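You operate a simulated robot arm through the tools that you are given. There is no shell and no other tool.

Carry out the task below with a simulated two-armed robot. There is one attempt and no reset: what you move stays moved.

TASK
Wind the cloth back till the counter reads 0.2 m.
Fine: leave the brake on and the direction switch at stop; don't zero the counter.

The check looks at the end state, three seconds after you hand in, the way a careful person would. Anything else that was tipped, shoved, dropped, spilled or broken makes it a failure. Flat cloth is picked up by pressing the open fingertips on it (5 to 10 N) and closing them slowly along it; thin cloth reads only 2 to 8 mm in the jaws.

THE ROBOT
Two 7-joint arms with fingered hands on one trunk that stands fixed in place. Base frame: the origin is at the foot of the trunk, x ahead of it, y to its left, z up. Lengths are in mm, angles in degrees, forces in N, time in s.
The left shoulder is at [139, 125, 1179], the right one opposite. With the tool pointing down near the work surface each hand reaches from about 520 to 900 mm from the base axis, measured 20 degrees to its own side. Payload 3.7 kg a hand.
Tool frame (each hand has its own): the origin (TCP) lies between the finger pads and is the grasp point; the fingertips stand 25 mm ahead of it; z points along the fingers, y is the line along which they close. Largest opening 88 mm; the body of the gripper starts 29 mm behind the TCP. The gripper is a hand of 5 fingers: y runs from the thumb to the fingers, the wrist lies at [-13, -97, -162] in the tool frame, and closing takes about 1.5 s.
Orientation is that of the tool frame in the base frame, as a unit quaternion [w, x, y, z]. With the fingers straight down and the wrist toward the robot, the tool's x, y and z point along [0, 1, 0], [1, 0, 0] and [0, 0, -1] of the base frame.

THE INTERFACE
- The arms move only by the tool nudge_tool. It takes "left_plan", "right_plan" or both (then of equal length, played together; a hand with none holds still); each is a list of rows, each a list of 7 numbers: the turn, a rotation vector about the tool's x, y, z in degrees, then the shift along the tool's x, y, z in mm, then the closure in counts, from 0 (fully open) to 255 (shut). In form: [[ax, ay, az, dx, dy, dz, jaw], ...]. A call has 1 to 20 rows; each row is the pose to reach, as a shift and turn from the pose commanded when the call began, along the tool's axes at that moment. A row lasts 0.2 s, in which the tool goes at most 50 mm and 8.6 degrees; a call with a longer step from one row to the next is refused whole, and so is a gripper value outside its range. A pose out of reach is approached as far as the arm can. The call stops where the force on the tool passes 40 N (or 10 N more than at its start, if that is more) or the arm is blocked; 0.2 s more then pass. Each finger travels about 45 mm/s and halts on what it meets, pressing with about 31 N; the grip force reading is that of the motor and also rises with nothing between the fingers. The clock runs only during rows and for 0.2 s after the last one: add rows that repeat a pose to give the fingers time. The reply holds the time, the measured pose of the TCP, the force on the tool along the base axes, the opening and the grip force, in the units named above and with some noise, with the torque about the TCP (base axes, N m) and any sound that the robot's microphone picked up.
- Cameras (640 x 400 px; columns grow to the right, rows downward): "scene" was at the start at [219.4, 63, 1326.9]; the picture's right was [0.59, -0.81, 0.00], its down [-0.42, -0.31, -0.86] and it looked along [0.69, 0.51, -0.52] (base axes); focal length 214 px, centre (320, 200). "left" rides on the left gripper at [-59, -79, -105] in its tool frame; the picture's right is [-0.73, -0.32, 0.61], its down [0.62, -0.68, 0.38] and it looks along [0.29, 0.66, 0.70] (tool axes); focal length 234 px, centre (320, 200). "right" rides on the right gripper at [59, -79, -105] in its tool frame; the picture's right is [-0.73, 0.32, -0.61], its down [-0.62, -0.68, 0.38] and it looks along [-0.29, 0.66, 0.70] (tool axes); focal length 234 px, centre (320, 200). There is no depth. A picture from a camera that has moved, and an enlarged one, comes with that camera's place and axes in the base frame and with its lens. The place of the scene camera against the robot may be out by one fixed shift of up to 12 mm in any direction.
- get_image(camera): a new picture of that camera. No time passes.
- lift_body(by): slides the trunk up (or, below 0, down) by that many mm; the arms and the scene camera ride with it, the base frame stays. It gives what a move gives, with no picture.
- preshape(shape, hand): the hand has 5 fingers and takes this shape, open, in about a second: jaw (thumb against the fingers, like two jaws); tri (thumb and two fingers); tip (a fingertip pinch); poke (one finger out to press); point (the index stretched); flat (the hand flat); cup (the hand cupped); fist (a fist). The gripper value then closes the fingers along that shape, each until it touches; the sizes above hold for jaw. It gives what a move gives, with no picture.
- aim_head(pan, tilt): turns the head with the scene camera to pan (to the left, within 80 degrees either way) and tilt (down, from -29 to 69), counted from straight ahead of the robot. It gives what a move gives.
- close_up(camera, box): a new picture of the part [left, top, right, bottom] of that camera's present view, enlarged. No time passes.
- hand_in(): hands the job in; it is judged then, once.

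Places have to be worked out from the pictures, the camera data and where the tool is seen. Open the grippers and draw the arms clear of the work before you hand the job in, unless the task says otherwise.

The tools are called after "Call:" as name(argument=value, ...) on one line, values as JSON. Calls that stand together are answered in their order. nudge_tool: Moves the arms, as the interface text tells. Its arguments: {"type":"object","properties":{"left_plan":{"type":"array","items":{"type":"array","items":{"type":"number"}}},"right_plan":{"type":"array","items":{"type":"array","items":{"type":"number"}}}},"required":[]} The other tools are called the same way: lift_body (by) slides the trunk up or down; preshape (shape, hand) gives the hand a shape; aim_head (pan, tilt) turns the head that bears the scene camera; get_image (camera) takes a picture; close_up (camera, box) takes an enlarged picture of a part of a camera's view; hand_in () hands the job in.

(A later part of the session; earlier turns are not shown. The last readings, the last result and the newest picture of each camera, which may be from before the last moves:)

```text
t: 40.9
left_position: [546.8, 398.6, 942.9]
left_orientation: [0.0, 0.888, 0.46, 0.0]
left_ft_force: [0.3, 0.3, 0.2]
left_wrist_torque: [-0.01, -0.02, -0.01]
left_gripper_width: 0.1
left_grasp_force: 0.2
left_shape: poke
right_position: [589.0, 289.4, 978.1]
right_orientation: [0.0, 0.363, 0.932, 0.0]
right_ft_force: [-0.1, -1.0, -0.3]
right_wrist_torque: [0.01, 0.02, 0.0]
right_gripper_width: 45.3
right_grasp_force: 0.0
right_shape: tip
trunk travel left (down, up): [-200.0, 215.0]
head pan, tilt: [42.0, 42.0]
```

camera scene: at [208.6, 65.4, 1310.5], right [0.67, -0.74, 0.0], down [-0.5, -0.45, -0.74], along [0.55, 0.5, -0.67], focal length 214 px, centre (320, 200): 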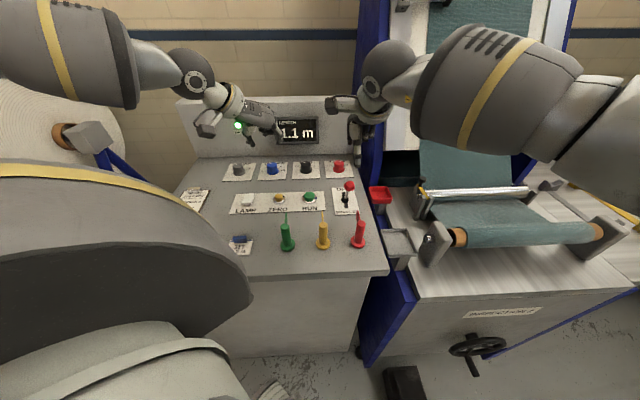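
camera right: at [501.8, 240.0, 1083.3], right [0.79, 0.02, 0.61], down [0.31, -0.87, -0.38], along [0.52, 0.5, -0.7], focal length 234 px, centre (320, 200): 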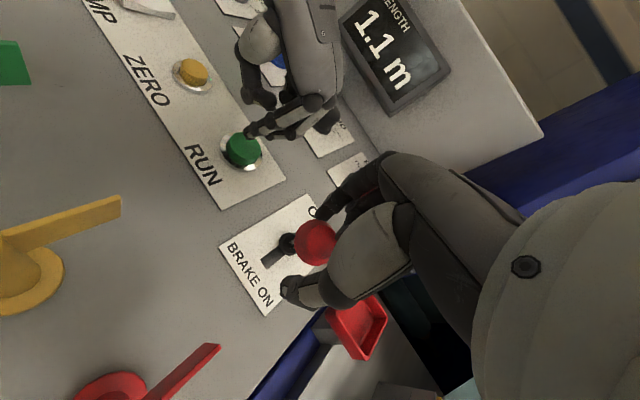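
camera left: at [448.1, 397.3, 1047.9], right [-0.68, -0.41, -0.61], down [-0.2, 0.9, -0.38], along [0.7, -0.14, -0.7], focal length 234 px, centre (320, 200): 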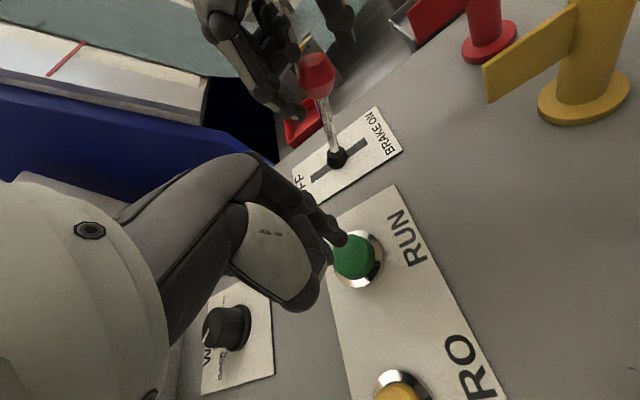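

Now I'll lean the right hand 40° to its right about the pinch axis, keeping the TCP on the ball.

Call:
nudge_tool(right_plan=[[0, 8, 0, 0, 0, 0, 125], [0, 16, 0, 0, 0, 0, 125], [0, 24, 0, 0, 0, 0, 125], [0, 32, 0, 0, 0, 0, 125], [0, 40, 0, 0, 0, 0, 125], [0, 40, 0, 0, 0, 0, 125]])

Call:
get_image(camera="left")

Call:
close_up(camera="scene", box=[260, 80, 440, 220])

Call:
get_image(camera="right")

```text
t: 42.3
left_position: [546.7, 399.5, 943.4]
left_orientation: [0.0, 0.888, 0.459, 0.0]
left_ft_force: [-0.5, -0.4, 0.4]
left_wrist_torque: [0.02, 0.02, 0.0]
left_gripper_width: 0.0
left_grasp_force: 0.1
left_shape: poke
right_position: [590.2, 290.5, 977.7]
right_orientation: [-0.32, 0.34, 0.876, 0.125]
right_ft_force: [1.3, 1.2, -0.2]
right_wrist_torque: [0.01, 0.01, -0.01]
right_gripper_width: 45.6
right_grasp_force: 0.1
right_shape: tip
trunk travel left (down, up): [-200.0, 215.0]
head pan, tilt: [42.0, 42.0]
```

```text
taken
camera left: at [448.1, 397.2, 1048.1], right [-0.68, -0.41, -0.61], down [-0.2, 0.9, -0.38], along [0.7, -0.14, -0.7], focal length 234 px, centre (320, 200)
```

left: 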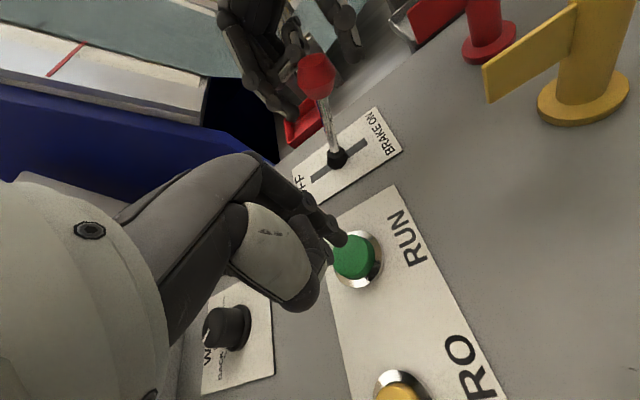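

```text
2.86 times, centred on (350, 150) of scene
camera zoom: at [208.9, 65.6, 1310.4], right [0.67, -0.74, 0.0], down [-0.5, -0.45, -0.74], along [0.55, 0.5, -0.67], focal length 613 px, centre (234, 343)
```

zoom: 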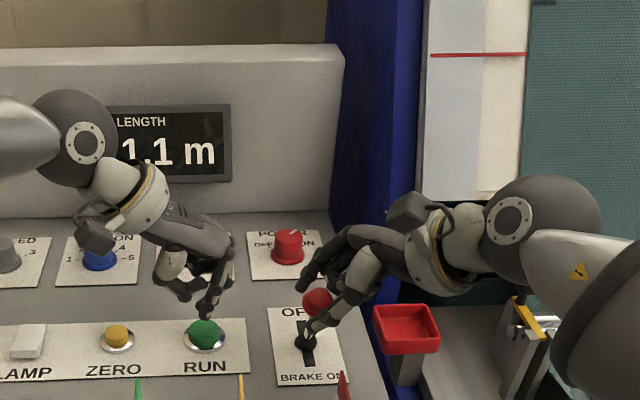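

```text
taken
camera right: at [552.3, 216.6, 1096.7], right [0.92, -0.4, 0.0], down [-0.29, -0.66, -0.69], along [0.28, 0.64, -0.72], focal length 234 px, centre (320, 200)
```

right: 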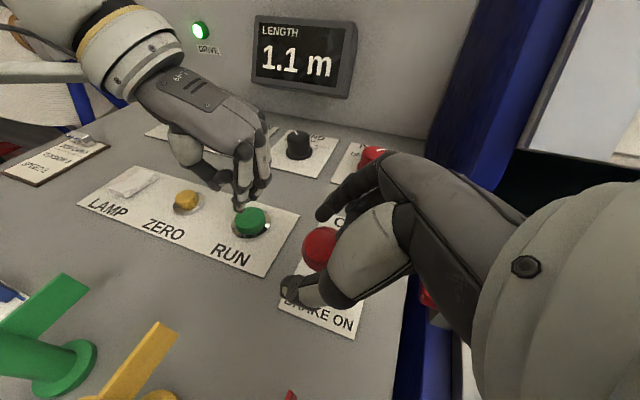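

The right camera now has a clear view of the whole console. I'll push the lever away toward OFF along its arc.

Call:
nudge_tool(right_plan=[[0, 0, 0, 1, 10, -1.8, 125], [0, 0, 0, 1.9, 20, -3.6, 125], [0, 0, 0, 2.9, 30, -5.4, 125], [0, 0, 0, 3.2, 40, -6.5, 125], [0, 0, 0, 3.5, 50, -7.5, 125], [0, 0, 0, 2.5, 60, -7, 125], [0, 0, 0, 1.5, 70, -6.6, 125], [0, 0, 0, 0, 80, -5.3, 125], [0, 0, 0, 0, 80, -5.3, 125]])

Call:
get_image(camera="right")

Call:
close_up(camera="scene", box=[260, 80, 440, 220])

Call:
get_image(camera="left")

```text
t: 44.3
left_position: [546.6, 397.7, 943.4]
left_orientation: [0.0, 0.888, 0.46, 0.0]
left_ft_force: [-0.2, 0.6, 0.1]
left_wrist_torque: [0.03, 0.03, 0.0]
left_gripper_width: 0.1
left_grasp_force: 0.1
left_shape: poke
right_position: [618.1, 331.5, 988.1]
right_orientation: [-0.319, 0.341, 0.876, 0.124]
right_ft_force: [0.8, -0.4, -0.1]
right_wrist_torque: [-0.01, -0.02, 0.0]
right_gripper_width: 45.3
right_grasp_force: 0.2
right_shape: tip
right hand out of reach, approached as far as the arm can: row 5, 6, 7, 8, 9
trunk travel left (down, up): [-200.0, 215.0]
head pan, tilt: [42.0, 42.0]
```

```text
taken
camera right: at [579.8, 256.9, 1107.1], right [0.92, -0.4, 0.0], down [-0.29, -0.66, -0.69], along [0.28, 0.64, -0.72], focal length 234 px, centre (320, 200)
```

right: 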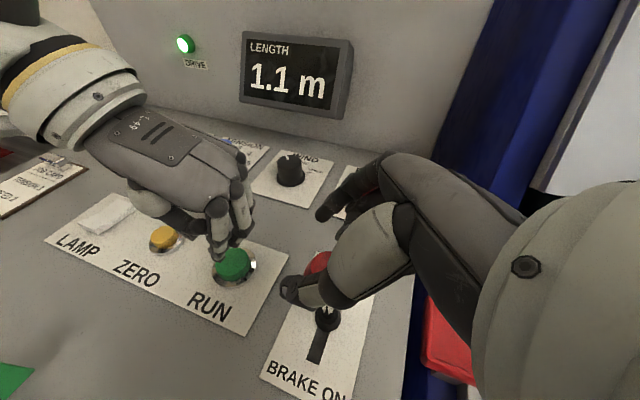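

```text
2.86 times, centred on (350, 150) of scene
camera zoom: at [209.1, 65.6, 1310.3], right [0.67, -0.74, 0.0], down [-0.5, -0.45, -0.74], along [0.55, 0.5, -0.67], focal length 613 px, centre (234, 343)
```

zoom: 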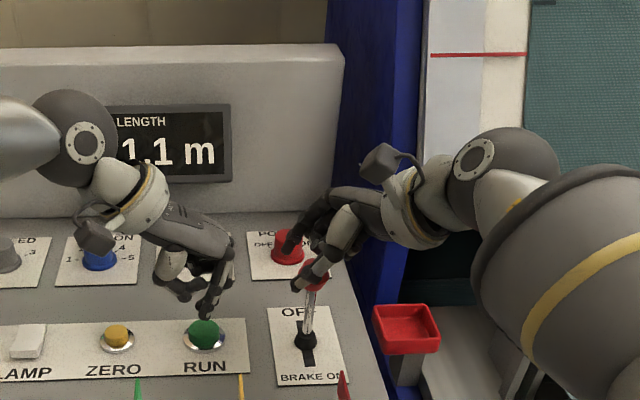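

```text
taken
camera left: at [448.1, 397.2, 1047.9], right [-0.68, -0.41, -0.61], down [-0.2, 0.9, -0.38], along [0.7, -0.14, -0.7], focal length 234 px, centre (320, 200)
```

left: 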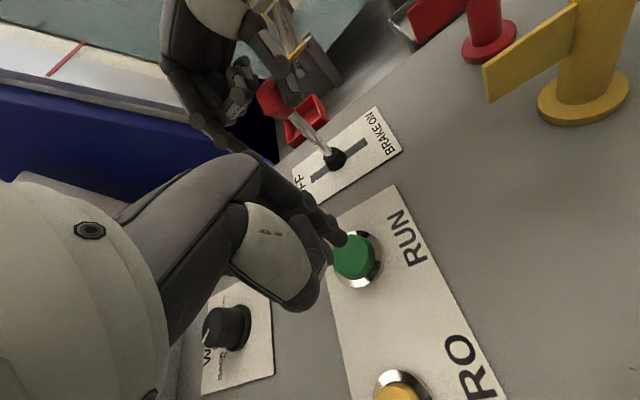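

The lever is about half way, but the right arm hit a wrist limit. I'll yaw the hand 20° clockwise to relieve it, then push on another 38 mm.

Call:
nudge_tool(right_plan=[[-4.3, 0, 5.1, 0, 0, 0, 125], [-8.6, 0, 10.2, 0, 0, 0, 125], [-12.9, 0, 15.3, 0, 0, 0, 125], [-12.9, 0, 15.3, 0, 0, 0, 125]])

Call:
nudge_tool(right_plan=[[0, 0, 0, 2.3, 9.5, 1.9, 125], [0, 0, 0, 4, 19, 4.6, 125], [0, 0, 0, 5, 28.6, 8.1, 125], [0, 0, 0, 5.5, 36.2, 11.2, 125], [0, 0, 0, 5.5, 36.2, 11.2, 125]])

Call:
get_image(camera="right")

Call:
close_up(camera="scene", box=[260, 80, 440, 220])

Call:
get_image(camera="left")

```text
t: 45.3
left_position: [547.1, 397.6, 942.5]
left_orientation: [0.0, 0.888, 0.459, 0.0]
left_ft_force: [0.4, 0.0, -0.1]
left_wrist_torque: [0.02, 0.02, 0.01]
left_gripper_width: 0.0
left_grasp_force: 0.0
left_shape: poke
right_position: [618.9, 330.3, 987.4]
right_orientation: [-0.292, 0.487, 0.804, 0.177]
right_ft_force: [-0.3, 0.2, 0.6]
right_wrist_torque: [-0.04, -0.03, -0.03]
right_gripper_width: 45.3
right_grasp_force: 0.0
right_shape: tip
trunk travel left (down, up): [-200.0, 215.0]
head pan, tilt: [42.0, 42.0]
```

```text
t: 46.5
left_position: [545.7, 399.1, 943.1]
left_orientation: [0.0, 0.888, 0.459, 0.0]
left_ft_force: [0.4, -0.2, -0.4]
left_wrist_torque: [0.0, -0.03, 0.01]
left_gripper_width: 0.0
left_grasp_force: 0.0
left_shape: poke
right_position: [644.8, 355.6, 982.4]
right_orientation: [-0.292, 0.488, 0.803, 0.177]
right_ft_force: [-0.2, 1.5, -0.2]
right_wrist_torque: [-0.01, 0.0, 0.0]
right_gripper_width: 44.9
right_grasp_force: 0.0
right_shape: tip
trunk travel left (down, up): [-200.0, 215.0]
head pan, tilt: [42.0, 42.0]
```

```text
taken
camera right: at [585.0, 299.4, 1100.9], right [0.72, -0.69, 0.0], down [-0.5, -0.52, -0.69], along [0.48, 0.5, -0.72], focal length 234 px, centre (320, 200)
```

right: 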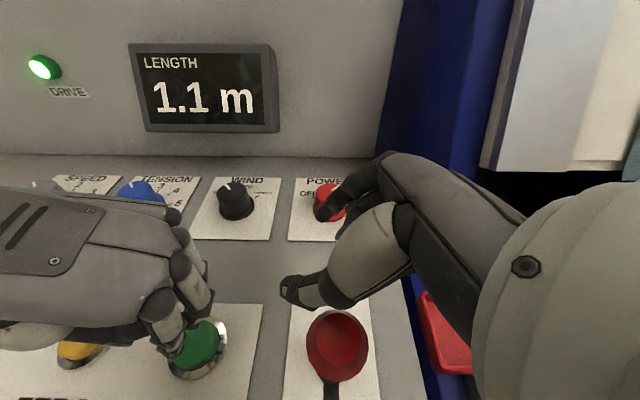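

```text
2.86 times, centred on (350, 150) of scene
camera zoom: at [209.2, 65.6, 1310.3], right [0.67, -0.74, 0.0], down [-0.5, -0.45, -0.74], along [0.55, 0.5, -0.67], focal length 613 px, centre (234, 343)
```

zoom: 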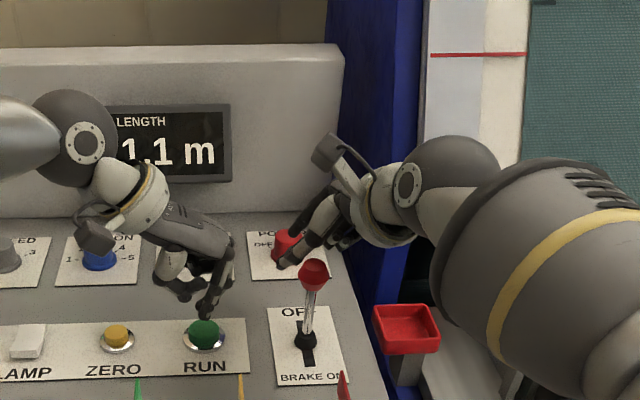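

```text
taken
camera left: at [448.2, 397.3, 1047.9], right [-0.68, -0.41, -0.61], down [-0.2, 0.9, -0.38], along [0.7, -0.14, -0.7], focal length 234 px, centre (320, 200)
```

left: 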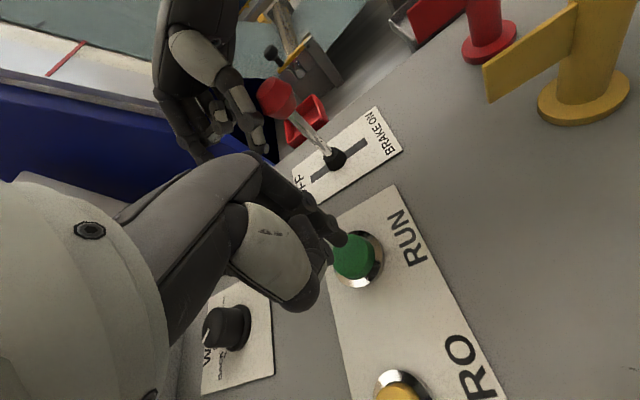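

The ball slipped under the thumb and the lever stayed near upright. I'll lift the right hand over, come back above the ball with the fingers open, and look before pinching it.

Call:
nudge_tool(right_plan=[[0, 0, 0, 16.1, 0, -19.2, 60], [0, 0, 0, 32.2, 0, -38.3, 40], [0, 0, 0, 22.9, -25.5, -46.2, 40], [0, 0, 0, 13.7, -50.1, -53.9, 40], [0, 0, 0, 13.7, -50.1, -53.9, 40]])

Call:
get_image(camera="right")

Call:
close_up(camera="scene", box=[260, 80, 440, 220])

Call:
get_image(camera="left")

```text
t: 47.7
left_position: [546.4, 398.3, 943.3]
left_orientation: [0.0, 0.888, 0.459, 0.0]
left_ft_force: [-0.1, -0.5, 0.1]
left_wrist_torque: [-0.01, 0.02, -0.01]
left_gripper_width: 0.1
left_grasp_force: 0.0
left_shape: poke
right_position: [612.5, 311.9, 1029.7]
right_orientation: [-0.292, 0.488, 0.803, 0.178]
right_ft_force: [0.1, -1.0, 0.1]
right_wrist_torque: [0.05, 0.01, -0.04]
right_gripper_width: 73.9
right_grasp_force: 0.1
right_shape: tip
trunk travel left (down, up): [-200.0, 215.0]
head pan, tilt: [42.0, 42.0]
```

```text
taken
camera right: at [552.4, 255.0, 1149.7], right [0.72, -0.69, 0.0], down [-0.5, -0.52, -0.69], along [0.48, 0.5, -0.72], focal length 234 px, centre (320, 200)
```

right: 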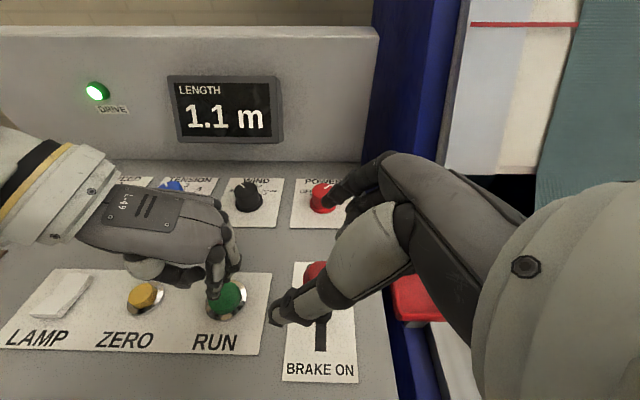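

```text
2.86 times, centred on (350, 150) of scene
camera zoom: at [209.2, 65.8, 1310.3], right [0.67, -0.74, 0.0], down [-0.5, -0.45, -0.74], along [0.55, 0.5, -0.67], focal length 613 px, centre (234, 343)
```

zoom: 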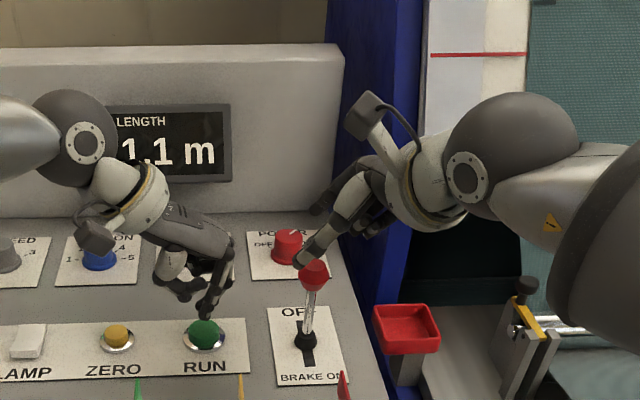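

```text
taken
camera left: at [448.3, 397.4, 1047.7], right [-0.68, -0.41, -0.61], down [-0.2, 0.9, -0.38], along [0.7, -0.14, -0.7], focal length 234 px, centre (320, 200)
```

left: 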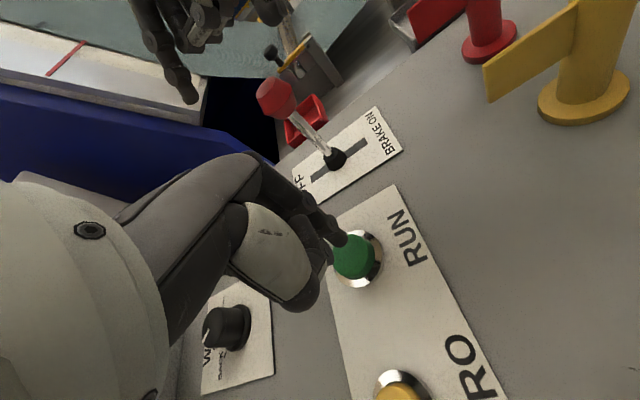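

The TCP is directly above the ball at about (611, 313, 977). I'll lower straight down around it and pinch it.

Call:
nudge_tool(right_plan=[[0, 0, 0, -13, 0, 15.5, 20], [0, 0, 0, -25, 0, 30, 20], [0, 0, 0, -32, 0, 38.5, 20], [0, 0, 0, -32, 0, 38.5, 20], [0, 0, 0, -32, 0, 38.5, 90], [0, 0, 0, -32, 0, 38.5, 150], [0, 0, 0, -32, 0, 38.5, 200], [0, 0, 0, -32, 0, 38.5, 230], [0, 0, 0, -32, 0, 38.5, 230]])

Call:
get_image(camera="right")

Call:
close_up(camera="left", box=[160, 0, 400, 180])

Call:
close_up(camera="scene", box=[260, 80, 440, 220])

```text
t: 49.7
left_position: [547.5, 398.7, 943.0]
left_orientation: [0.001, 0.888, 0.459, 0.0]
left_ft_force: [0.2, -0.8, 0.0]
left_wrist_torque: [0.04, 0.04, 0.03]
left_gripper_width: 0.0
left_grasp_force: 0.1
left_shape: poke
right_position: [612.2, 311.7, 979.1]
right_orientation: [-0.293, 0.488, 0.803, 0.177]
right_ft_force: [1.5, -0.3, -0.1]
right_wrist_torque: [-0.01, -0.01, 0.03]
right_gripper_width: 19.9
right_grasp_force: 31.1
right_shape: tip
trunk travel left (down, up): [-200.0, 215.0]
head pan, tilt: [42.0, 42.0]
```

```text
taken
camera right: at [552.2, 255.2, 1098.9], right [0.72, -0.69, 0.0], down [-0.5, -0.52, -0.69], along [0.48, 0.5, -0.72], focal length 234 px, centre (320, 200)
```

right: 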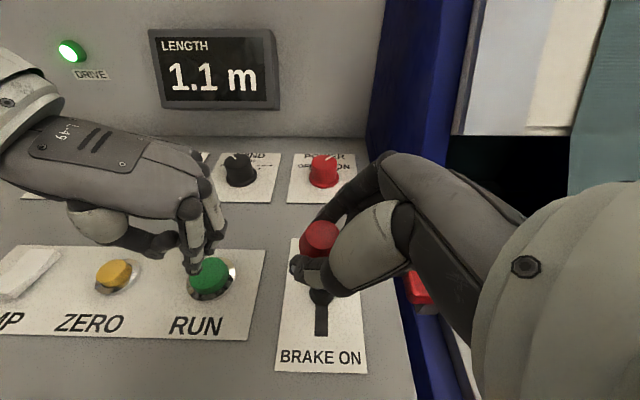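

```text
2.22 times, centred on (280, 90) of left
camera zoom: at [448.4, 397.3, 1047.6], right [-0.68, -0.41, -0.61], down [-0.2, 0.9, -0.38], along [0.7, -0.14, -0.7], focal length 520 px, centre (409, 444)
```

zoom: 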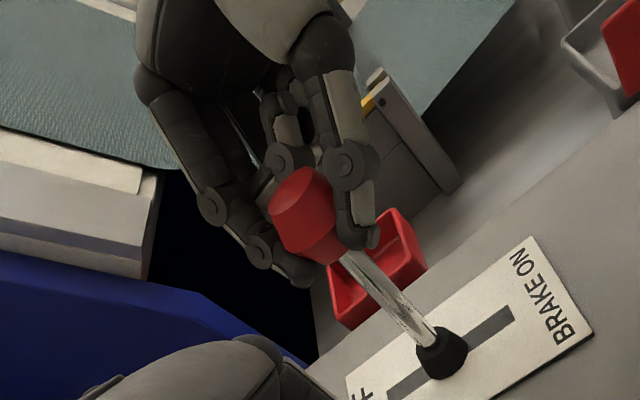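

```text
2.86 times, centred on (350, 150) of scene
camera zoom: at [209.4, 65.6, 1310.1], right [0.67, -0.74, 0.0], down [-0.5, -0.45, -0.74], along [0.55, 0.5, -0.67], focal length 613 px, centre (234, 343)
```

zoom: 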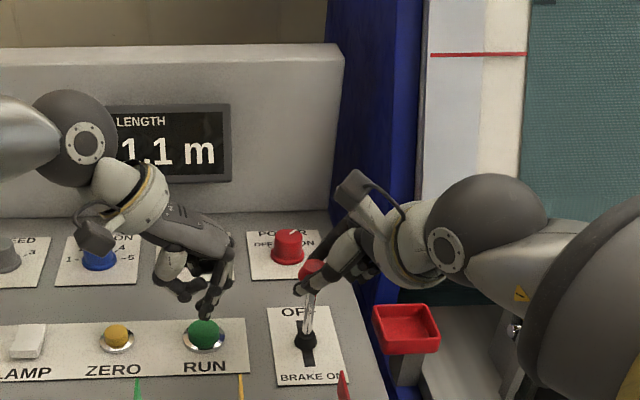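

The mushroom knob is pinched just under its flare. I'll carry it on to OFF in small steps.

Call:
nudge_tool(right_plan=[[0, 0, 0, 2.3, 9.5, 1.9, 230], [0, 0, 0, 4, 19.1, 4.6, 230], [0, 0, 0, 5.3, 28.6, 7.7, 230], [0, 0, 0, 6, 38.2, 11.6, 230], [0, 0, 0, 6.3, 44.8, 14.5, 230], [0, 0, 0, 6.3, 44.8, 14.5, 230]])

Call:
get_image(camera="right")

Call:
close_up(camera="left", box=[160, 0, 400, 180])

Call:
close_up(camera="scene", box=[260, 80, 440, 220])

```text
t: 51.1
left_position: [545.9, 397.8, 943.5]
left_orientation: [-0.001, 0.888, 0.459, 0.0]
left_ft_force: [0.8, 0.5, 0.7]
left_wrist_torque: [-0.01, 0.0, 0.01]
left_gripper_width: 0.0
left_grasp_force: 0.1
left_shape: poke
right_position: [645.2, 346.2, 973.1]
right_orientation: [-0.293, 0.488, 0.803, 0.175]
right_ft_force: [-13.9, -9.2, -17.2]
right_wrist_torque: [-0.31, 0.18, 0.19]
right_gripper_width: 19.2
right_grasp_force: 31.4
right_shape: tip
trunk travel left (down, up): [-200.0, 215.0]
head pan, tilt: [42.0, 42.0]
```

```text
taken
camera right: at [584.8, 289.9, 1093.1], right [0.72, -0.69, 0.0], down [-0.5, -0.52, -0.69], along [0.48, 0.5, -0.72], focal length 234 px, centre (320, 200)
```

right: 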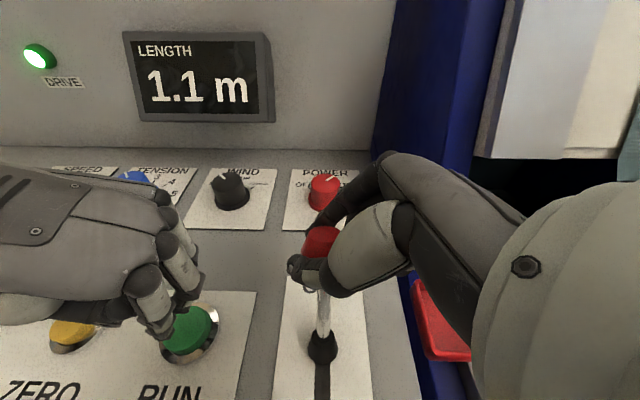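

```text
2.22 times, centred on (280, 90) of left
camera zoom: at [448.1, 397.0, 1047.9], right [-0.68, -0.41, -0.61], down [-0.2, 0.9, -0.38], along [0.7, -0.14, -0.7], focal length 520 px, centre (409, 444)
```

zoom: 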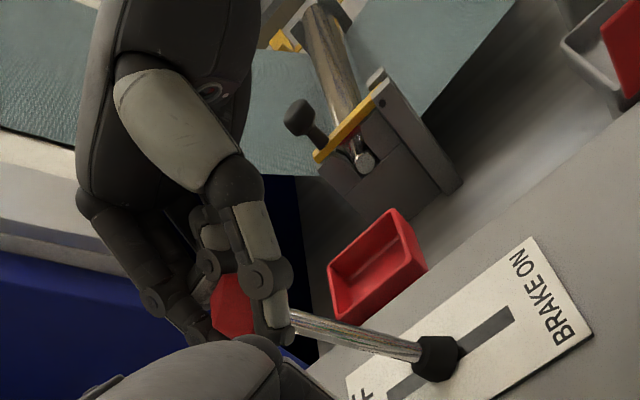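

```text
2.86 times, centred on (350, 150) of scene
camera zoom: at [209.1, 65.3, 1310.2], right [0.67, -0.74, 0.0], down [-0.5, -0.45, -0.74], along [0.55, 0.5, -0.67], focal length 613 px, centre (234, 343)
```

zoom: 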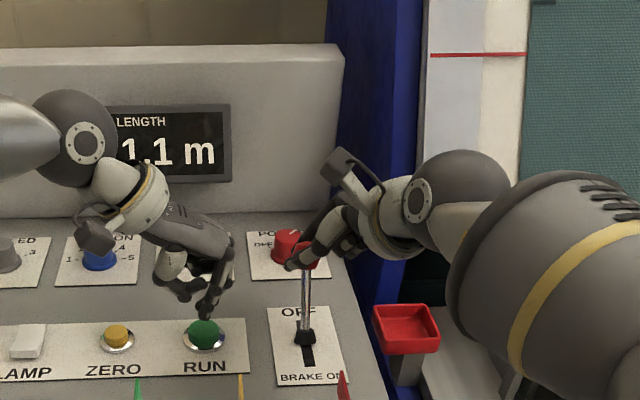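

The lever is at its end stop in OFF (about +39 mm past the pivot) and the counter is still 1.1. I'll ease the right hand's strain and press RUN with the left finger, watching the force and display.

Call:
nudge_tool(right_plan=[[0, 0, 0, -2, -2, 2.5, 230], [0, 0, 0, -3, -3, 3, 230], [0, 0, 0, -3, -3, 3, 230]], left_plan=[[0, 0, 0, 0, 0, 15, 0], [0, 0, 0, 0, 0, 23, 0], [0, 0, 0, 0, 0, 27, 0]])

Call:
get_image(camera="right")

Call:
get_image(camera="left")

```text
t: 51.9
left_position: [546.3, 399.0, 917.1]
left_orientation: [0.001, 0.889, 0.459, 0.001]
left_ft_force: [0.4, 0.2, 4.1]
left_wrist_torque: [0.05, -0.03, 0.04]
left_gripper_width: 0.0
left_grasp_force: 0.1
left_shape: poke
right_position: [642.9, 344.6, 974.3]
right_orientation: [-0.291, 0.487, 0.803, 0.179]
right_ft_force: [-4.1, 1.2, -0.9]
right_wrist_torque: [-0.22, 0.14, 0.12]
right_gripper_width: 19.0
right_grasp_force: 31.0
right_shape: tip
trunk travel left (down, up): [-200.0, 215.0]
head pan, tilt: [42.0, 42.0]
heard: click
```

```text
taken
camera right: at [582.3, 288.1, 1092.7], right [0.72, -0.69, 0.0], down [-0.5, -0.52, -0.7], along [0.48, 0.51, -0.72], focal length 234 px, centre (320, 200)
```

right: 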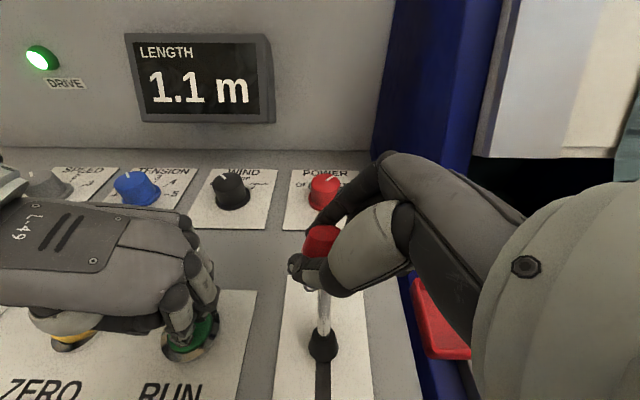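

```text
taken
camera left: at [448.8, 396.6, 1022.2], right [-0.68, -0.41, -0.61], down [-0.19, 0.9, -0.38], along [0.71, -0.14, -0.69], focal length 234 px, centre (320, 200)
```

left: 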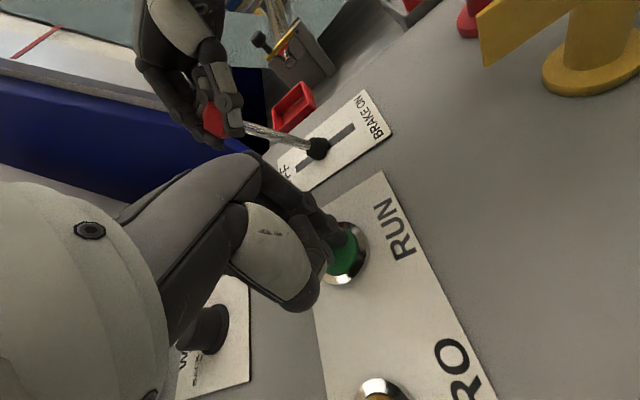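

A click was heard with 4 N on the finger. I'll hold for one short step and look at the display.

Call:
nudge_tool(left_plan=[[0, 0, 0, 0, 0, 0, 0]])

Call:
close_up(camera="right", box=[0, 0, 300, 200])

```text
t: 52.3
left_position: [547.6, 398.5, 918.1]
left_orientation: [0.001, 0.888, 0.46, 0.002]
left_ft_force: [1.7, 1.2, 4.5]
left_wrist_torque: [0.05, -0.07, -0.01]
left_gripper_width: 0.0
left_grasp_force: 0.1
left_shape: poke
right_position: [642.8, 343.1, 973.4]
right_orientation: [-0.293, 0.487, 0.803, 0.178]
right_ft_force: [-3.2, 2.5, 3.6]
right_wrist_torque: [-0.18, 0.15, 0.16]
right_gripper_width: 19.4
right_grasp_force: 30.7
right_shape: tip
trunk travel left (down, up): [-200.0, 215.0]
head pan, tilt: [42.0, 42.0]
```

```text
2.00 times, centred on (150, 100) of right
camera zoom: at [582.3, 287.9, 1092.3], right [0.72, -0.69, 0.0], down [-0.5, -0.52, -0.7], along [0.48, 0.51, -0.72], focal length 468 px, centre (660, 400)
```

zoom: 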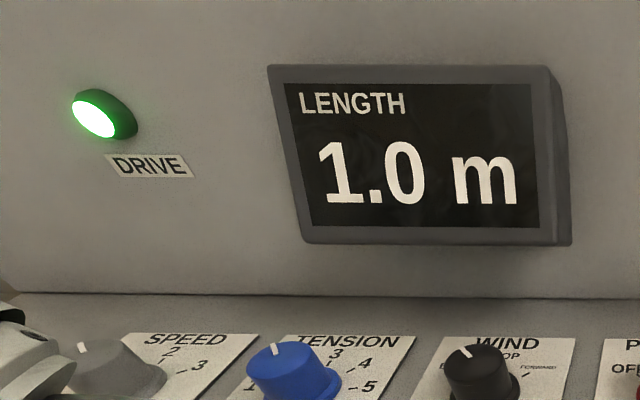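

It runs backward: the counter fell to 1.0. I'll lift the finger to learn whether RUN is hold-to-run or latched.

Call:
nudge_tool(left_plan=[[0, 0, 0, 0, 0, -10, 0]])

Call:
close_up(camera="right", box=[0, 0, 300, 200])

Call:
nudge_tool(left_plan=[[0, 0, 0, 0, 0, 0, 0], [0, 0, 0, 0, 0, 0, 0]])

Call:
close_up(camera="right", box=[0, 0, 300, 200])

```text
t: 52.7
left_position: [545.8, 397.5, 926.9]
left_orientation: [-0.001, 0.889, 0.458, -0.002]
left_ft_force: [-0.2, -0.6, -0.1]
left_wrist_torque: [-0.03, 0.01, 0.01]
left_gripper_width: 0.0
left_grasp_force: 0.0
left_shape: poke
right_position: [643.5, 344.2, 972.3]
right_orientation: [-0.292, 0.487, 0.804, 0.179]
right_ft_force: [-1.7, 3.2, 7.1]
right_wrist_torque: [-0.15, 0.15, 0.16]
right_gripper_width: 19.4
right_grasp_force: 30.9
right_shape: tip
trunk travel left (down, up): [-200.0, 215.0]
head pan, tilt: [42.0, 42.0]
```

```text
2.00 times, centred on (150, 100) of right
camera zoom: at [582.5, 288.0, 1091.6], right [0.72, -0.69, 0.0], down [-0.5, -0.52, -0.7], along [0.48, 0.5, -0.72], focal length 468 px, centre (660, 400)
```

zoom: 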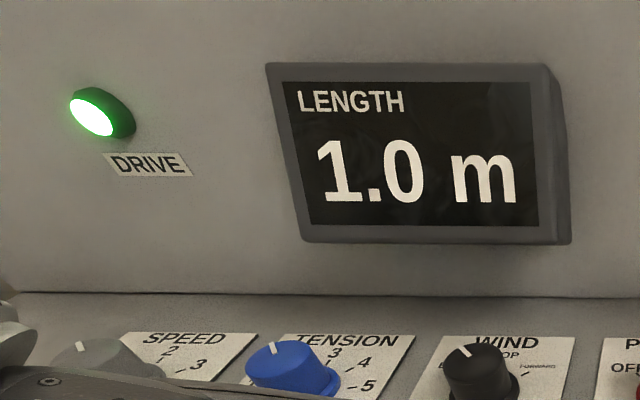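

```text
t: 53.3
left_position: [546.4, 399.0, 926.5]
left_orientation: [0.0, 0.888, 0.46, 0.0]
left_ft_force: [0.4, -0.2, 0.5]
left_wrist_torque: [-0.02, -0.08, 0.0]
left_gripper_width: 0.2
left_grasp_force: 0.0
left_shape: poke
right_position: [643.2, 343.9, 973.0]
right_orientation: [-0.292, 0.487, 0.804, 0.178]
right_ft_force: [-0.5, 3.1, 8.9]
right_wrist_torque: [-0.19, 0.13, 0.18]
right_gripper_width: 19.5
right_grasp_force: 30.7
right_shape: tip
trunk travel left (down, up): [-200.0, 215.0]
head pan, tilt: [42.0, 42.0]
```

```text
2.00 times, centred on (150, 100) of right
camera zoom: at [582.5, 287.9, 1091.4], right [0.72, -0.69, 0.0], down [-0.5, -0.52, -0.7], along [0.48, 0.5, -0.72], focal length 468 px, centre (660, 400)
```

zoom: 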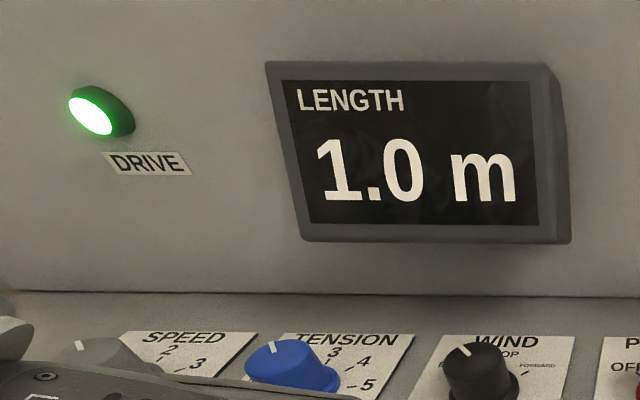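

The counter stays at 1.0 m. I'll wait another second to be sure it has really stopped.

Call:
nudge_tool(left_plan=[[0, 0, 0, 0, 0, 0, 0], [0, 0, 0, 0, 0, 0, 0], [0, 0, 0, 0, 0, 0, 0], [0, 0, 0, 0, 0, 0, 0], [0, 0, 0, 0, 0, 0, 0]])

Call:
close_up(camera="right", box=[0, 0, 300, 200])

Call:
get_image(camera="scene")

```text
t: 54.5
left_position: [547.8, 398.7, 926.6]
left_orientation: [0.0, 0.888, 0.459, 0.0]
left_ft_force: [0.1, -0.2, 0.1]
left_wrist_torque: [0.01, -0.02, -0.01]
left_gripper_width: 0.0
left_grasp_force: 0.0
left_shape: poke
right_position: [644.3, 344.7, 972.0]
right_orientation: [-0.292, 0.488, 0.803, 0.178]
right_ft_force: [0.6, 4.3, 12.2]
right_wrist_torque: [-0.12, 0.09, 0.18]
right_gripper_width: 19.3
right_grasp_force: 31.0
right_shape: tip
trunk travel left (down, up): [-200.0, 215.0]
head pan, tilt: [42.0, 42.0]
```

```text
2.00 times, centred on (150, 100) of right
camera zoom: at [582.4, 287.8, 1091.2], right [0.72, -0.69, 0.0], down [-0.5, -0.52, -0.7], along [0.48, 0.5, -0.72], focal length 468 px, centre (660, 400)
```

zoom: 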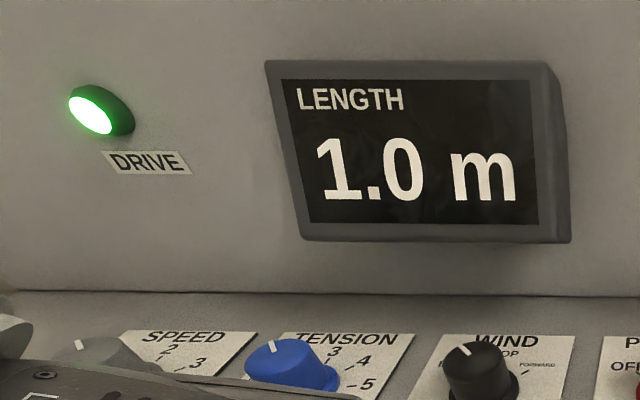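

```text
taken
camera scene: at [208.0, 65.6, 1310.6], right [0.67, -0.74, 0.0], down [-0.5, -0.45, -0.74], along [0.55, 0.5, -0.67], focal length 214 px, centre (320, 200)
```

scene: 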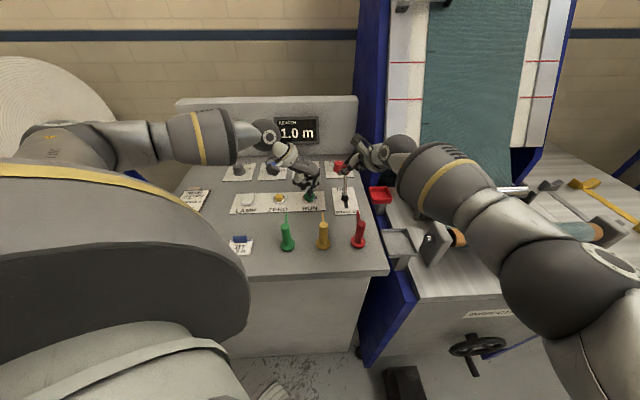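

RUN is hold-to-run. I'll press again for about 2 s to measure the rate, easing the right hand up 2 mm to relieve its load.

Call:
nudge_tool(left_plan=[[0, 0, 0, 0, 0, 10, 0], [0, 0, 0, 0, 0, 10, 0], [0, 0, 0, 0, 0, 10, 0], [0, 0, 0, 0, 0, 10, 0], [0, 0, 0, 0, 0, 10, 0], [0, 0, 0, 0, 0, 10, 0], [0, 0, 0, 0, 0, 10, 0], [0, 0, 0, 0, 0, 10, 0]], right_plan=[[0, 0, 0, 1.3, 0, -1.5, 230], [0, 0, 0, 1.3, 0, -1.5, 230], [0, 0, 0, 1.3, 0, -1.5, 230], [0, 0, 0, 1.3, 0, -1.5, 230], [0, 0, 0, 1.3, 0, -1.5, 230], [0, 0, 0, 1.3, 0, -1.5, 230], [0, 0, 0, 1.3, 0, -1.5, 230], [0, 0, 0, 1.3, 0, -1.5, 230]])

Call:
close_up(camera="right", box=[0, 0, 300, 200])

```text
t: 56.3
left_position: [547.1, 397.6, 916.2]
left_orientation: [0.0, 0.888, 0.46, 0.0]
left_ft_force: [3.5, 1.6, 9.8]
left_wrist_torque: [0.07, -0.09, -0.03]
left_gripper_width: 0.1
left_grasp_force: 0.2
left_shape: poke
right_position: [644.0, 343.7, 972.6]
right_orientation: [-0.293, 0.487, 0.803, 0.178]
right_ft_force: [-5.3, -0.7, -5.1]
right_wrist_torque: [-0.08, 0.13, 0.17]
right_gripper_width: 19.7
right_grasp_force: 30.8
right_shape: tip
trunk travel left (down, up): [-200.0, 215.0]
head pan, tilt: [42.0, 42.0]
heard: click
```

```text
2.00 times, centred on (150, 100) of right
camera zoom: at [582.7, 288.0, 1092.0], right [0.72, -0.69, 0.0], down [-0.5, -0.52, -0.69], along [0.48, 0.5, -0.72], focal length 468 px, centre (660, 400)
```

zoom: 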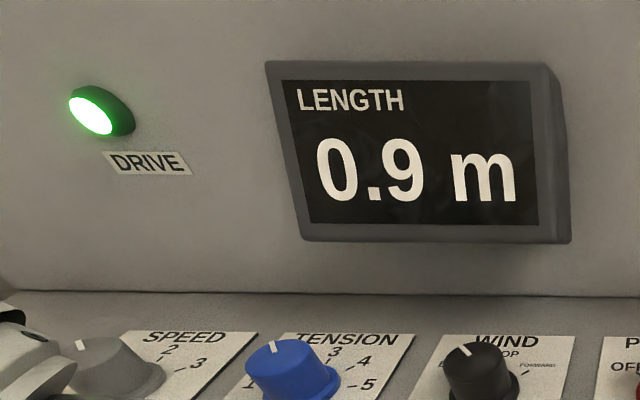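

It's at 0.9 m after about 1.6 s of running, so roughly 0.06–0.08 m/s. I'll keep holding for another 2.2 s.

Call:
nudge_tool(left_plan=[[0, 0, 0, 0, 0, 0, 0], [0, 0, 0, 0, 0, 0, 0], [0, 0, 0, 0, 0, 0, 0], [0, 0, 0, 0, 0, 0, 0], [0, 0, 0, 0, 0, 0, 0], [0, 0, 0, 0, 0, 0, 0], [0, 0, 0, 0, 0, 0, 0], [0, 0, 0, 0, 0, 0, 0], [0, 0, 0, 0, 0, 0, 0], [0, 0, 0, 0, 0, 0, 0]])

Call:
close_up(camera="right", box=[0, 0, 300, 200])

Call:
get_image(camera="scene")

```text
t: 58.5
left_position: [545.2, 398.4, 916.8]
left_orientation: [0.0, 0.888, 0.459, 0.0]
left_ft_force: [2.0, -0.1, 10.9]
left_wrist_torque: [0.06, -0.1, -0.01]
left_gripper_width: 0.1
left_grasp_force: 0.0
left_shape: poke
right_position: [643.0, 345.0, 974.3]
right_orientation: [-0.292, 0.488, 0.803, 0.177]
right_ft_force: [-8.4, 4.3, -6.0]
right_wrist_torque: [-0.02, 0.07, 0.13]
right_gripper_width: 19.6
right_grasp_force: 30.6
right_shape: tip
trunk travel left (down, up): [-200.0, 215.0]
head pan, tilt: [42.0, 42.0]
```

```text
2.00 times, centred on (150, 100) of right
camera zoom: at [581.9, 288.7, 1092.6], right [0.72, -0.69, 0.0], down [-0.5, -0.52, -0.69], along [0.48, 0.5, -0.72], focal length 468 px, centre (660, 400)
```

zoom: 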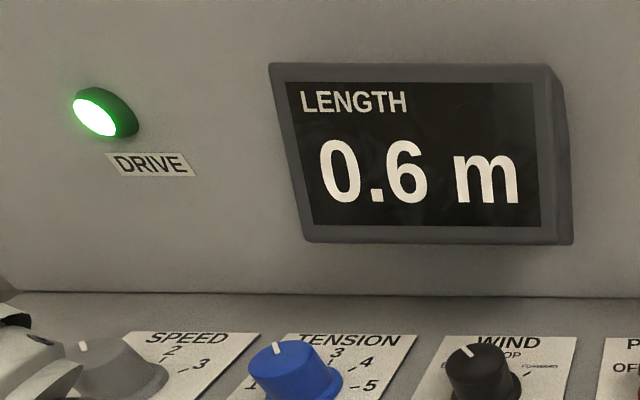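

```text
taken
camera scene: at [208.0, 65.8, 1310.5], right [0.67, -0.74, 0.0], down [-0.5, -0.45, -0.74], along [0.55, 0.5, -0.67], focal length 214 px, centre (320, 200)
```

scene: 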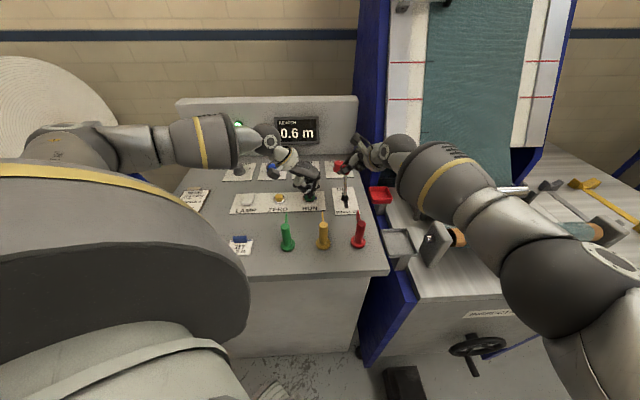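

It now reads 0.6 m, a rate near 0.12 m/s. I'll hold for 1.2 s more, then go finely.

Call:
nudge_tool(left_plan=[[0, 0, 0, 0, 0, 0, 0], [0, 0, 0, 0, 0, 0, 0], [0, 0, 0, 0, 0, 0, 0], [0, 0, 0, 0, 0, 0, 0], [0, 0, 0, 0, 0, 0, 0]])

Call:
close_up(camera="right", box=[0, 0, 300, 200])

```text
t: 59.7
left_position: [545.7, 398.3, 916.3]
left_orientation: [0.001, 0.888, 0.46, 0.001]
left_ft_force: [2.6, -1.8, 10.5]
left_wrist_torque: [0.03, -0.1, -0.01]
left_gripper_width: 0.0
left_grasp_force: 0.0
left_shape: poke
right_position: [642.9, 345.6, 973.0]
right_orientation: [-0.292, 0.487, 0.804, 0.177]
right_ft_force: [-9.8, 5.7, -5.7]
right_wrist_torque: [-0.02, 0.08, 0.09]
right_gripper_width: 19.6
right_grasp_force: 30.8
right_shape: tip
trunk travel left (down, up): [-200.0, 215.0]
head pan, tilt: [42.0, 42.0]
```

```text
2.00 times, centred on (150, 100) of right
camera zoom: at [581.9, 288.7, 1092.7], right [0.72, -0.69, 0.0], down [-0.5, -0.52, -0.69], along [0.48, 0.5, -0.72], focal length 468 px, centre (660, 400)
```

zoom: 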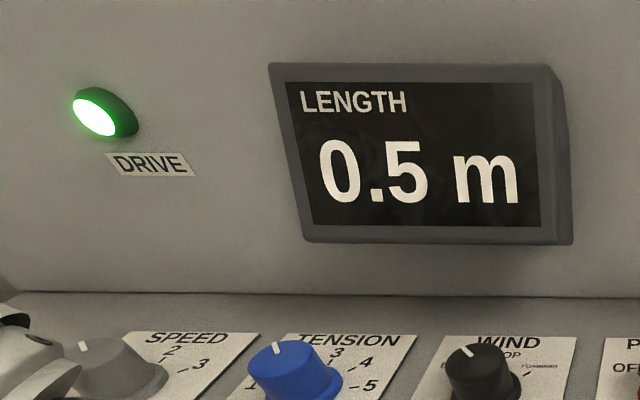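

It reads 0.5 m. I'll go in 0.4 s steps now to catch the transitions.

Call:
nudge_tool(left_plan=[[0, 0, 0, 0, 0, 0, 0]])

Call:
close_up(camera="right", box=[100, 0, 300, 130])

Call:
nudge_tool(left_plan=[[0, 0, 0, 0, 0, 0, 0]])

Call:
close_up(camera="right", box=[100, 0, 300, 130])

Call:
nudge_tool(left_plan=[[0, 0, 0, 0, 0, 0, 0]])

Call:
close_up(camera="right", box=[100, 0, 300, 130])

```text
t: 60.1
left_position: [545.6, 397.8, 916.3]
left_orientation: [0.001, 0.888, 0.459, 0.0]
left_ft_force: [3.1, -1.6, 10.4]
left_wrist_torque: [-0.01, -0.04, -0.02]
left_gripper_width: 0.0
left_grasp_force: 0.2
left_shape: poke
right_position: [642.3, 344.9, 973.2]
right_orientation: [-0.293, 0.487, 0.803, 0.178]
right_ft_force: [-9.1, 6.2, -5.2]
right_wrist_torque: [0.0, 0.09, 0.09]
right_gripper_width: 19.2
right_grasp_force: 31.0
right_shape: tip
trunk travel left (down, up): [-200.0, 215.0]
head pan, tilt: [42.0, 42.0]
```

```text
3.08 times, centred on (200, 65) of right
camera zoom: at [581.9, 288.7, 1092.7], right [0.72, -0.69, 0.0], down [-0.5, -0.52, -0.69], along [0.48, 0.5, -0.72], focal length 720 px, centre (689, 615)
```

zoom: 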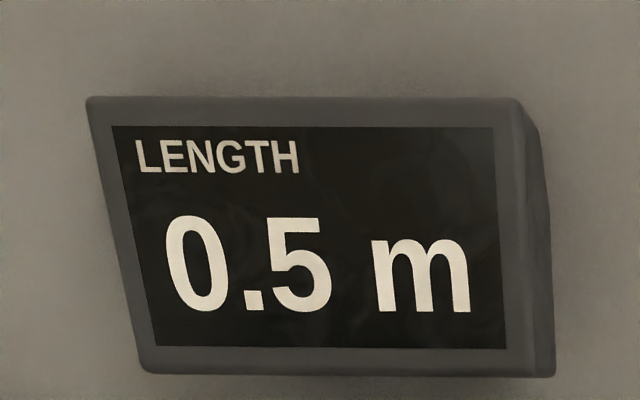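

```text
t: 60.5
left_position: [546.3, 398.2, 916.7]
left_orientation: [0.001, 0.888, 0.459, 0.0]
left_ft_force: [2.5, -1.4, 10.7]
left_wrist_torque: [0.02, -0.08, -0.03]
left_gripper_width: 0.0
left_grasp_force: 0.1
left_shape: poke
right_position: [643.1, 345.4, 973.4]
right_orientation: [-0.292, 0.487, 0.804, 0.177]
right_ft_force: [-11.0, 6.3, -5.7]
right_wrist_torque: [0.01, 0.09, 0.12]
right_gripper_width: 19.2
right_grasp_force: 31.0
right_shape: tip
trunk travel left (down, up): [-200.0, 215.0]
head pan, tilt: [42.0, 42.0]
```

```text
3.08 times, centred on (200, 65) of right
camera zoom: at [581.9, 288.7, 1092.7], right [0.72, -0.69, 0.0], down [-0.5, -0.52, -0.69], along [0.48, 0.5, -0.72], focal length 720 px, centre (689, 615)
```

zoom: 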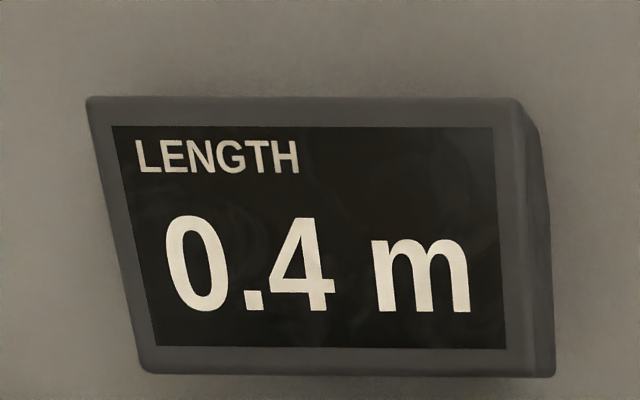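

```text
t: 60.9
left_position: [545.1, 398.5, 917.3]
left_orientation: [0.001, 0.888, 0.46, -0.001]
left_ft_force: [2.0, -1.1, 10.4]
left_wrist_torque: [0.03, -0.06, -0.06]
left_gripper_width: 0.0
left_grasp_force: 0.0
left_shape: poke
right_position: [642.9, 344.8, 973.3]
right_orientation: [-0.293, 0.488, 0.803, 0.178]
right_ft_force: [-9.4, 6.7, -5.6]
right_wrist_torque: [0.02, 0.06, 0.1]
right_gripper_width: 19.5
right_grasp_force: 31.5
right_shape: tip
trunk travel left (down, up): [-200.0, 215.0]
head pan, tilt: [42.0, 42.0]
```

```text
3.08 times, centred on (200, 65) of right
camera zoom: at [581.9, 288.7, 1092.7], right [0.72, -0.69, 0.0], down [-0.5, -0.52, -0.69], along [0.48, 0.5, -0.72], focal length 720 px, centre (689, 615)
```

zoom: 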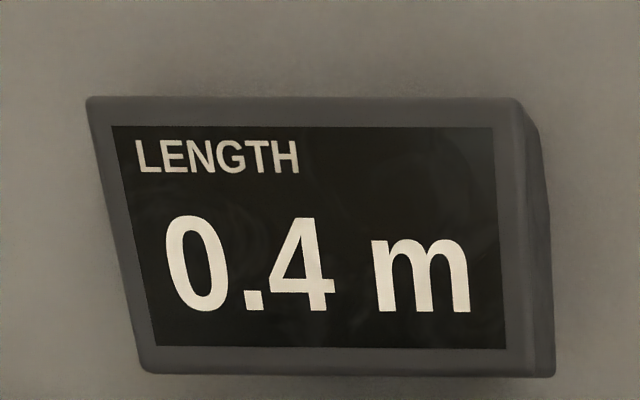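

The display crossed from 0.5 to 0.4 between t = 60.1 and 60.5, which fits about 0.105 m/s. I'll keep stepping at 0.4 s.

Call:
nudge_tool(left_plan=[[0, 0, 0, 0, 0, 0, 0]])

Call:
close_up(camera="right", box=[100, 0, 300, 130])

Call:
nudge_tool(left_plan=[[0, 0, 0, 0, 0, 0, 0]])

Call:
close_up(camera="right", box=[100, 0, 300, 130])

```text
t: 61.3
left_position: [546.6, 398.0, 916.3]
left_orientation: [0.001, 0.888, 0.459, 0.001]
left_ft_force: [3.2, -1.6, 10.9]
left_wrist_torque: [0.03, -0.1, -0.01]
left_gripper_width: 0.0
left_grasp_force: 0.1
left_shape: poke
right_position: [642.7, 345.9, 974.3]
right_orientation: [-0.292, 0.487, 0.804, 0.177]
right_ft_force: [-9.6, 7.1, -6.4]
right_wrist_torque: [0.01, 0.08, 0.13]
right_gripper_width: 19.4
right_grasp_force: 31.4
right_shape: tip
trunk travel left (down, up): [-200.0, 215.0]
head pan, tilt: [42.0, 42.0]
```

```text
3.08 times, centred on (200, 65) of right
camera zoom: at [581.9, 288.7, 1092.7], right [0.72, -0.69, 0.0], down [-0.5, -0.52, -0.69], along [0.48, 0.5, -0.72], focal length 720 px, centre (689, 615)
```

zoom: 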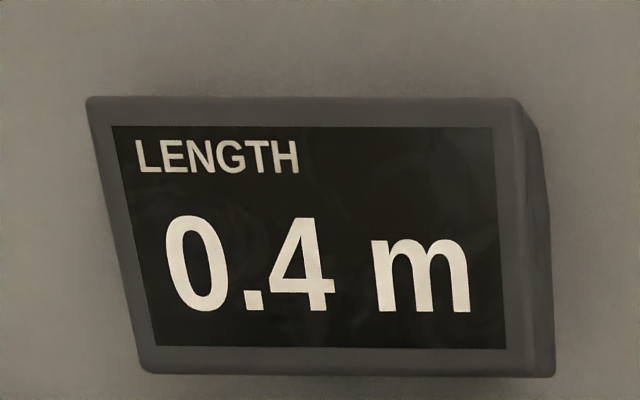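

```text
t: 61.7
left_position: [546.8, 397.7, 916.3]
left_orientation: [0.001, 0.888, 0.46, 0.001]
left_ft_force: [2.4, -1.5, 10.5]
left_wrist_torque: [-0.01, -0.06, -0.01]
left_gripper_width: 0.0
left_grasp_force: 0.1
left_shape: poke
right_position: [641.8, 345.8, 974.2]
right_orientation: [-0.292, 0.487, 0.803, 0.178]
right_ft_force: [-9.6, 6.5, -5.5]
right_wrist_torque: [0.01, 0.06, 0.13]
right_gripper_width: 19.4
right_grasp_force: 30.7
right_shape: tip
trunk travel left (down, up): [-200.0, 215.0]
head pan, tilt: [42.0, 42.0]
```

```text
3.08 times, centred on (200, 65) of right
camera zoom: at [581.9, 288.7, 1092.7], right [0.72, -0.69, 0.0], down [-0.5, -0.52, -0.69], along [0.48, 0.5, -0.72], focal length 720 px, centre (689, 615)
```

zoom: 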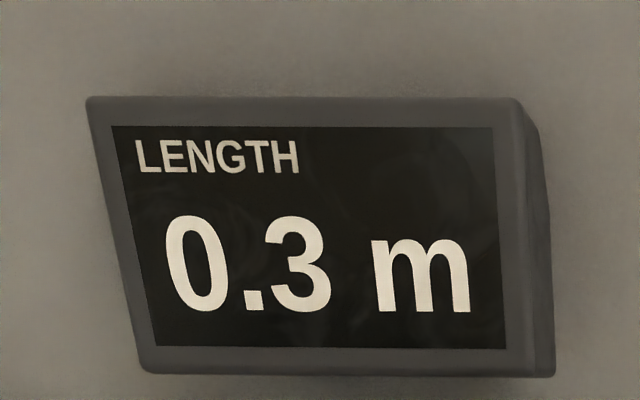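

It crossed to 0.3 between 61.3 and 61.7, so 0.20 should come at about t = 62.9. I'll keep stepping.

Call:
nudge_tool(left_plan=[[0, 0, 0, 0, 0, 0, 0], [0, 0, 0, 0, 0, 0, 0]])

Call:
close_up(camera="right", box=[100, 0, 300, 130])

```text
t: 62.3
left_position: [546.0, 398.6, 915.7]
left_orientation: [0.001, 0.888, 0.46, 0.0]
left_ft_force: [2.3, -1.8, 10.4]
left_wrist_torque: [0.02, -0.06, -0.06]
left_gripper_width: 0.0
left_grasp_force: 0.1
left_shape: poke
right_position: [642.5, 345.8, 974.0]
right_orientation: [-0.292, 0.488, 0.803, 0.178]
right_ft_force: [-10.0, 7.1, -6.3]
right_wrist_torque: [0.0, 0.07, 0.1]
right_gripper_width: 19.1
right_grasp_force: 30.8
right_shape: tip
trunk travel left (down, up): [-200.0, 215.0]
head pan, tilt: [42.0, 42.0]
```

```text
3.08 times, centred on (200, 65) of right
camera zoom: at [581.9, 288.6, 1092.7], right [0.72, -0.69, 0.0], down [-0.5, -0.52, -0.69], along [0.48, 0.5, -0.72], focal length 720 px, centre (689, 615)
```

zoom: 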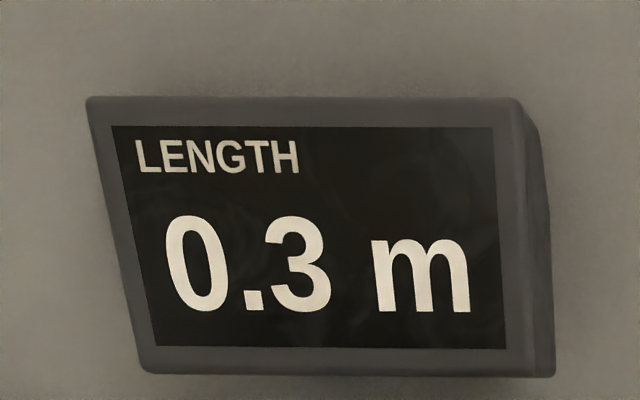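

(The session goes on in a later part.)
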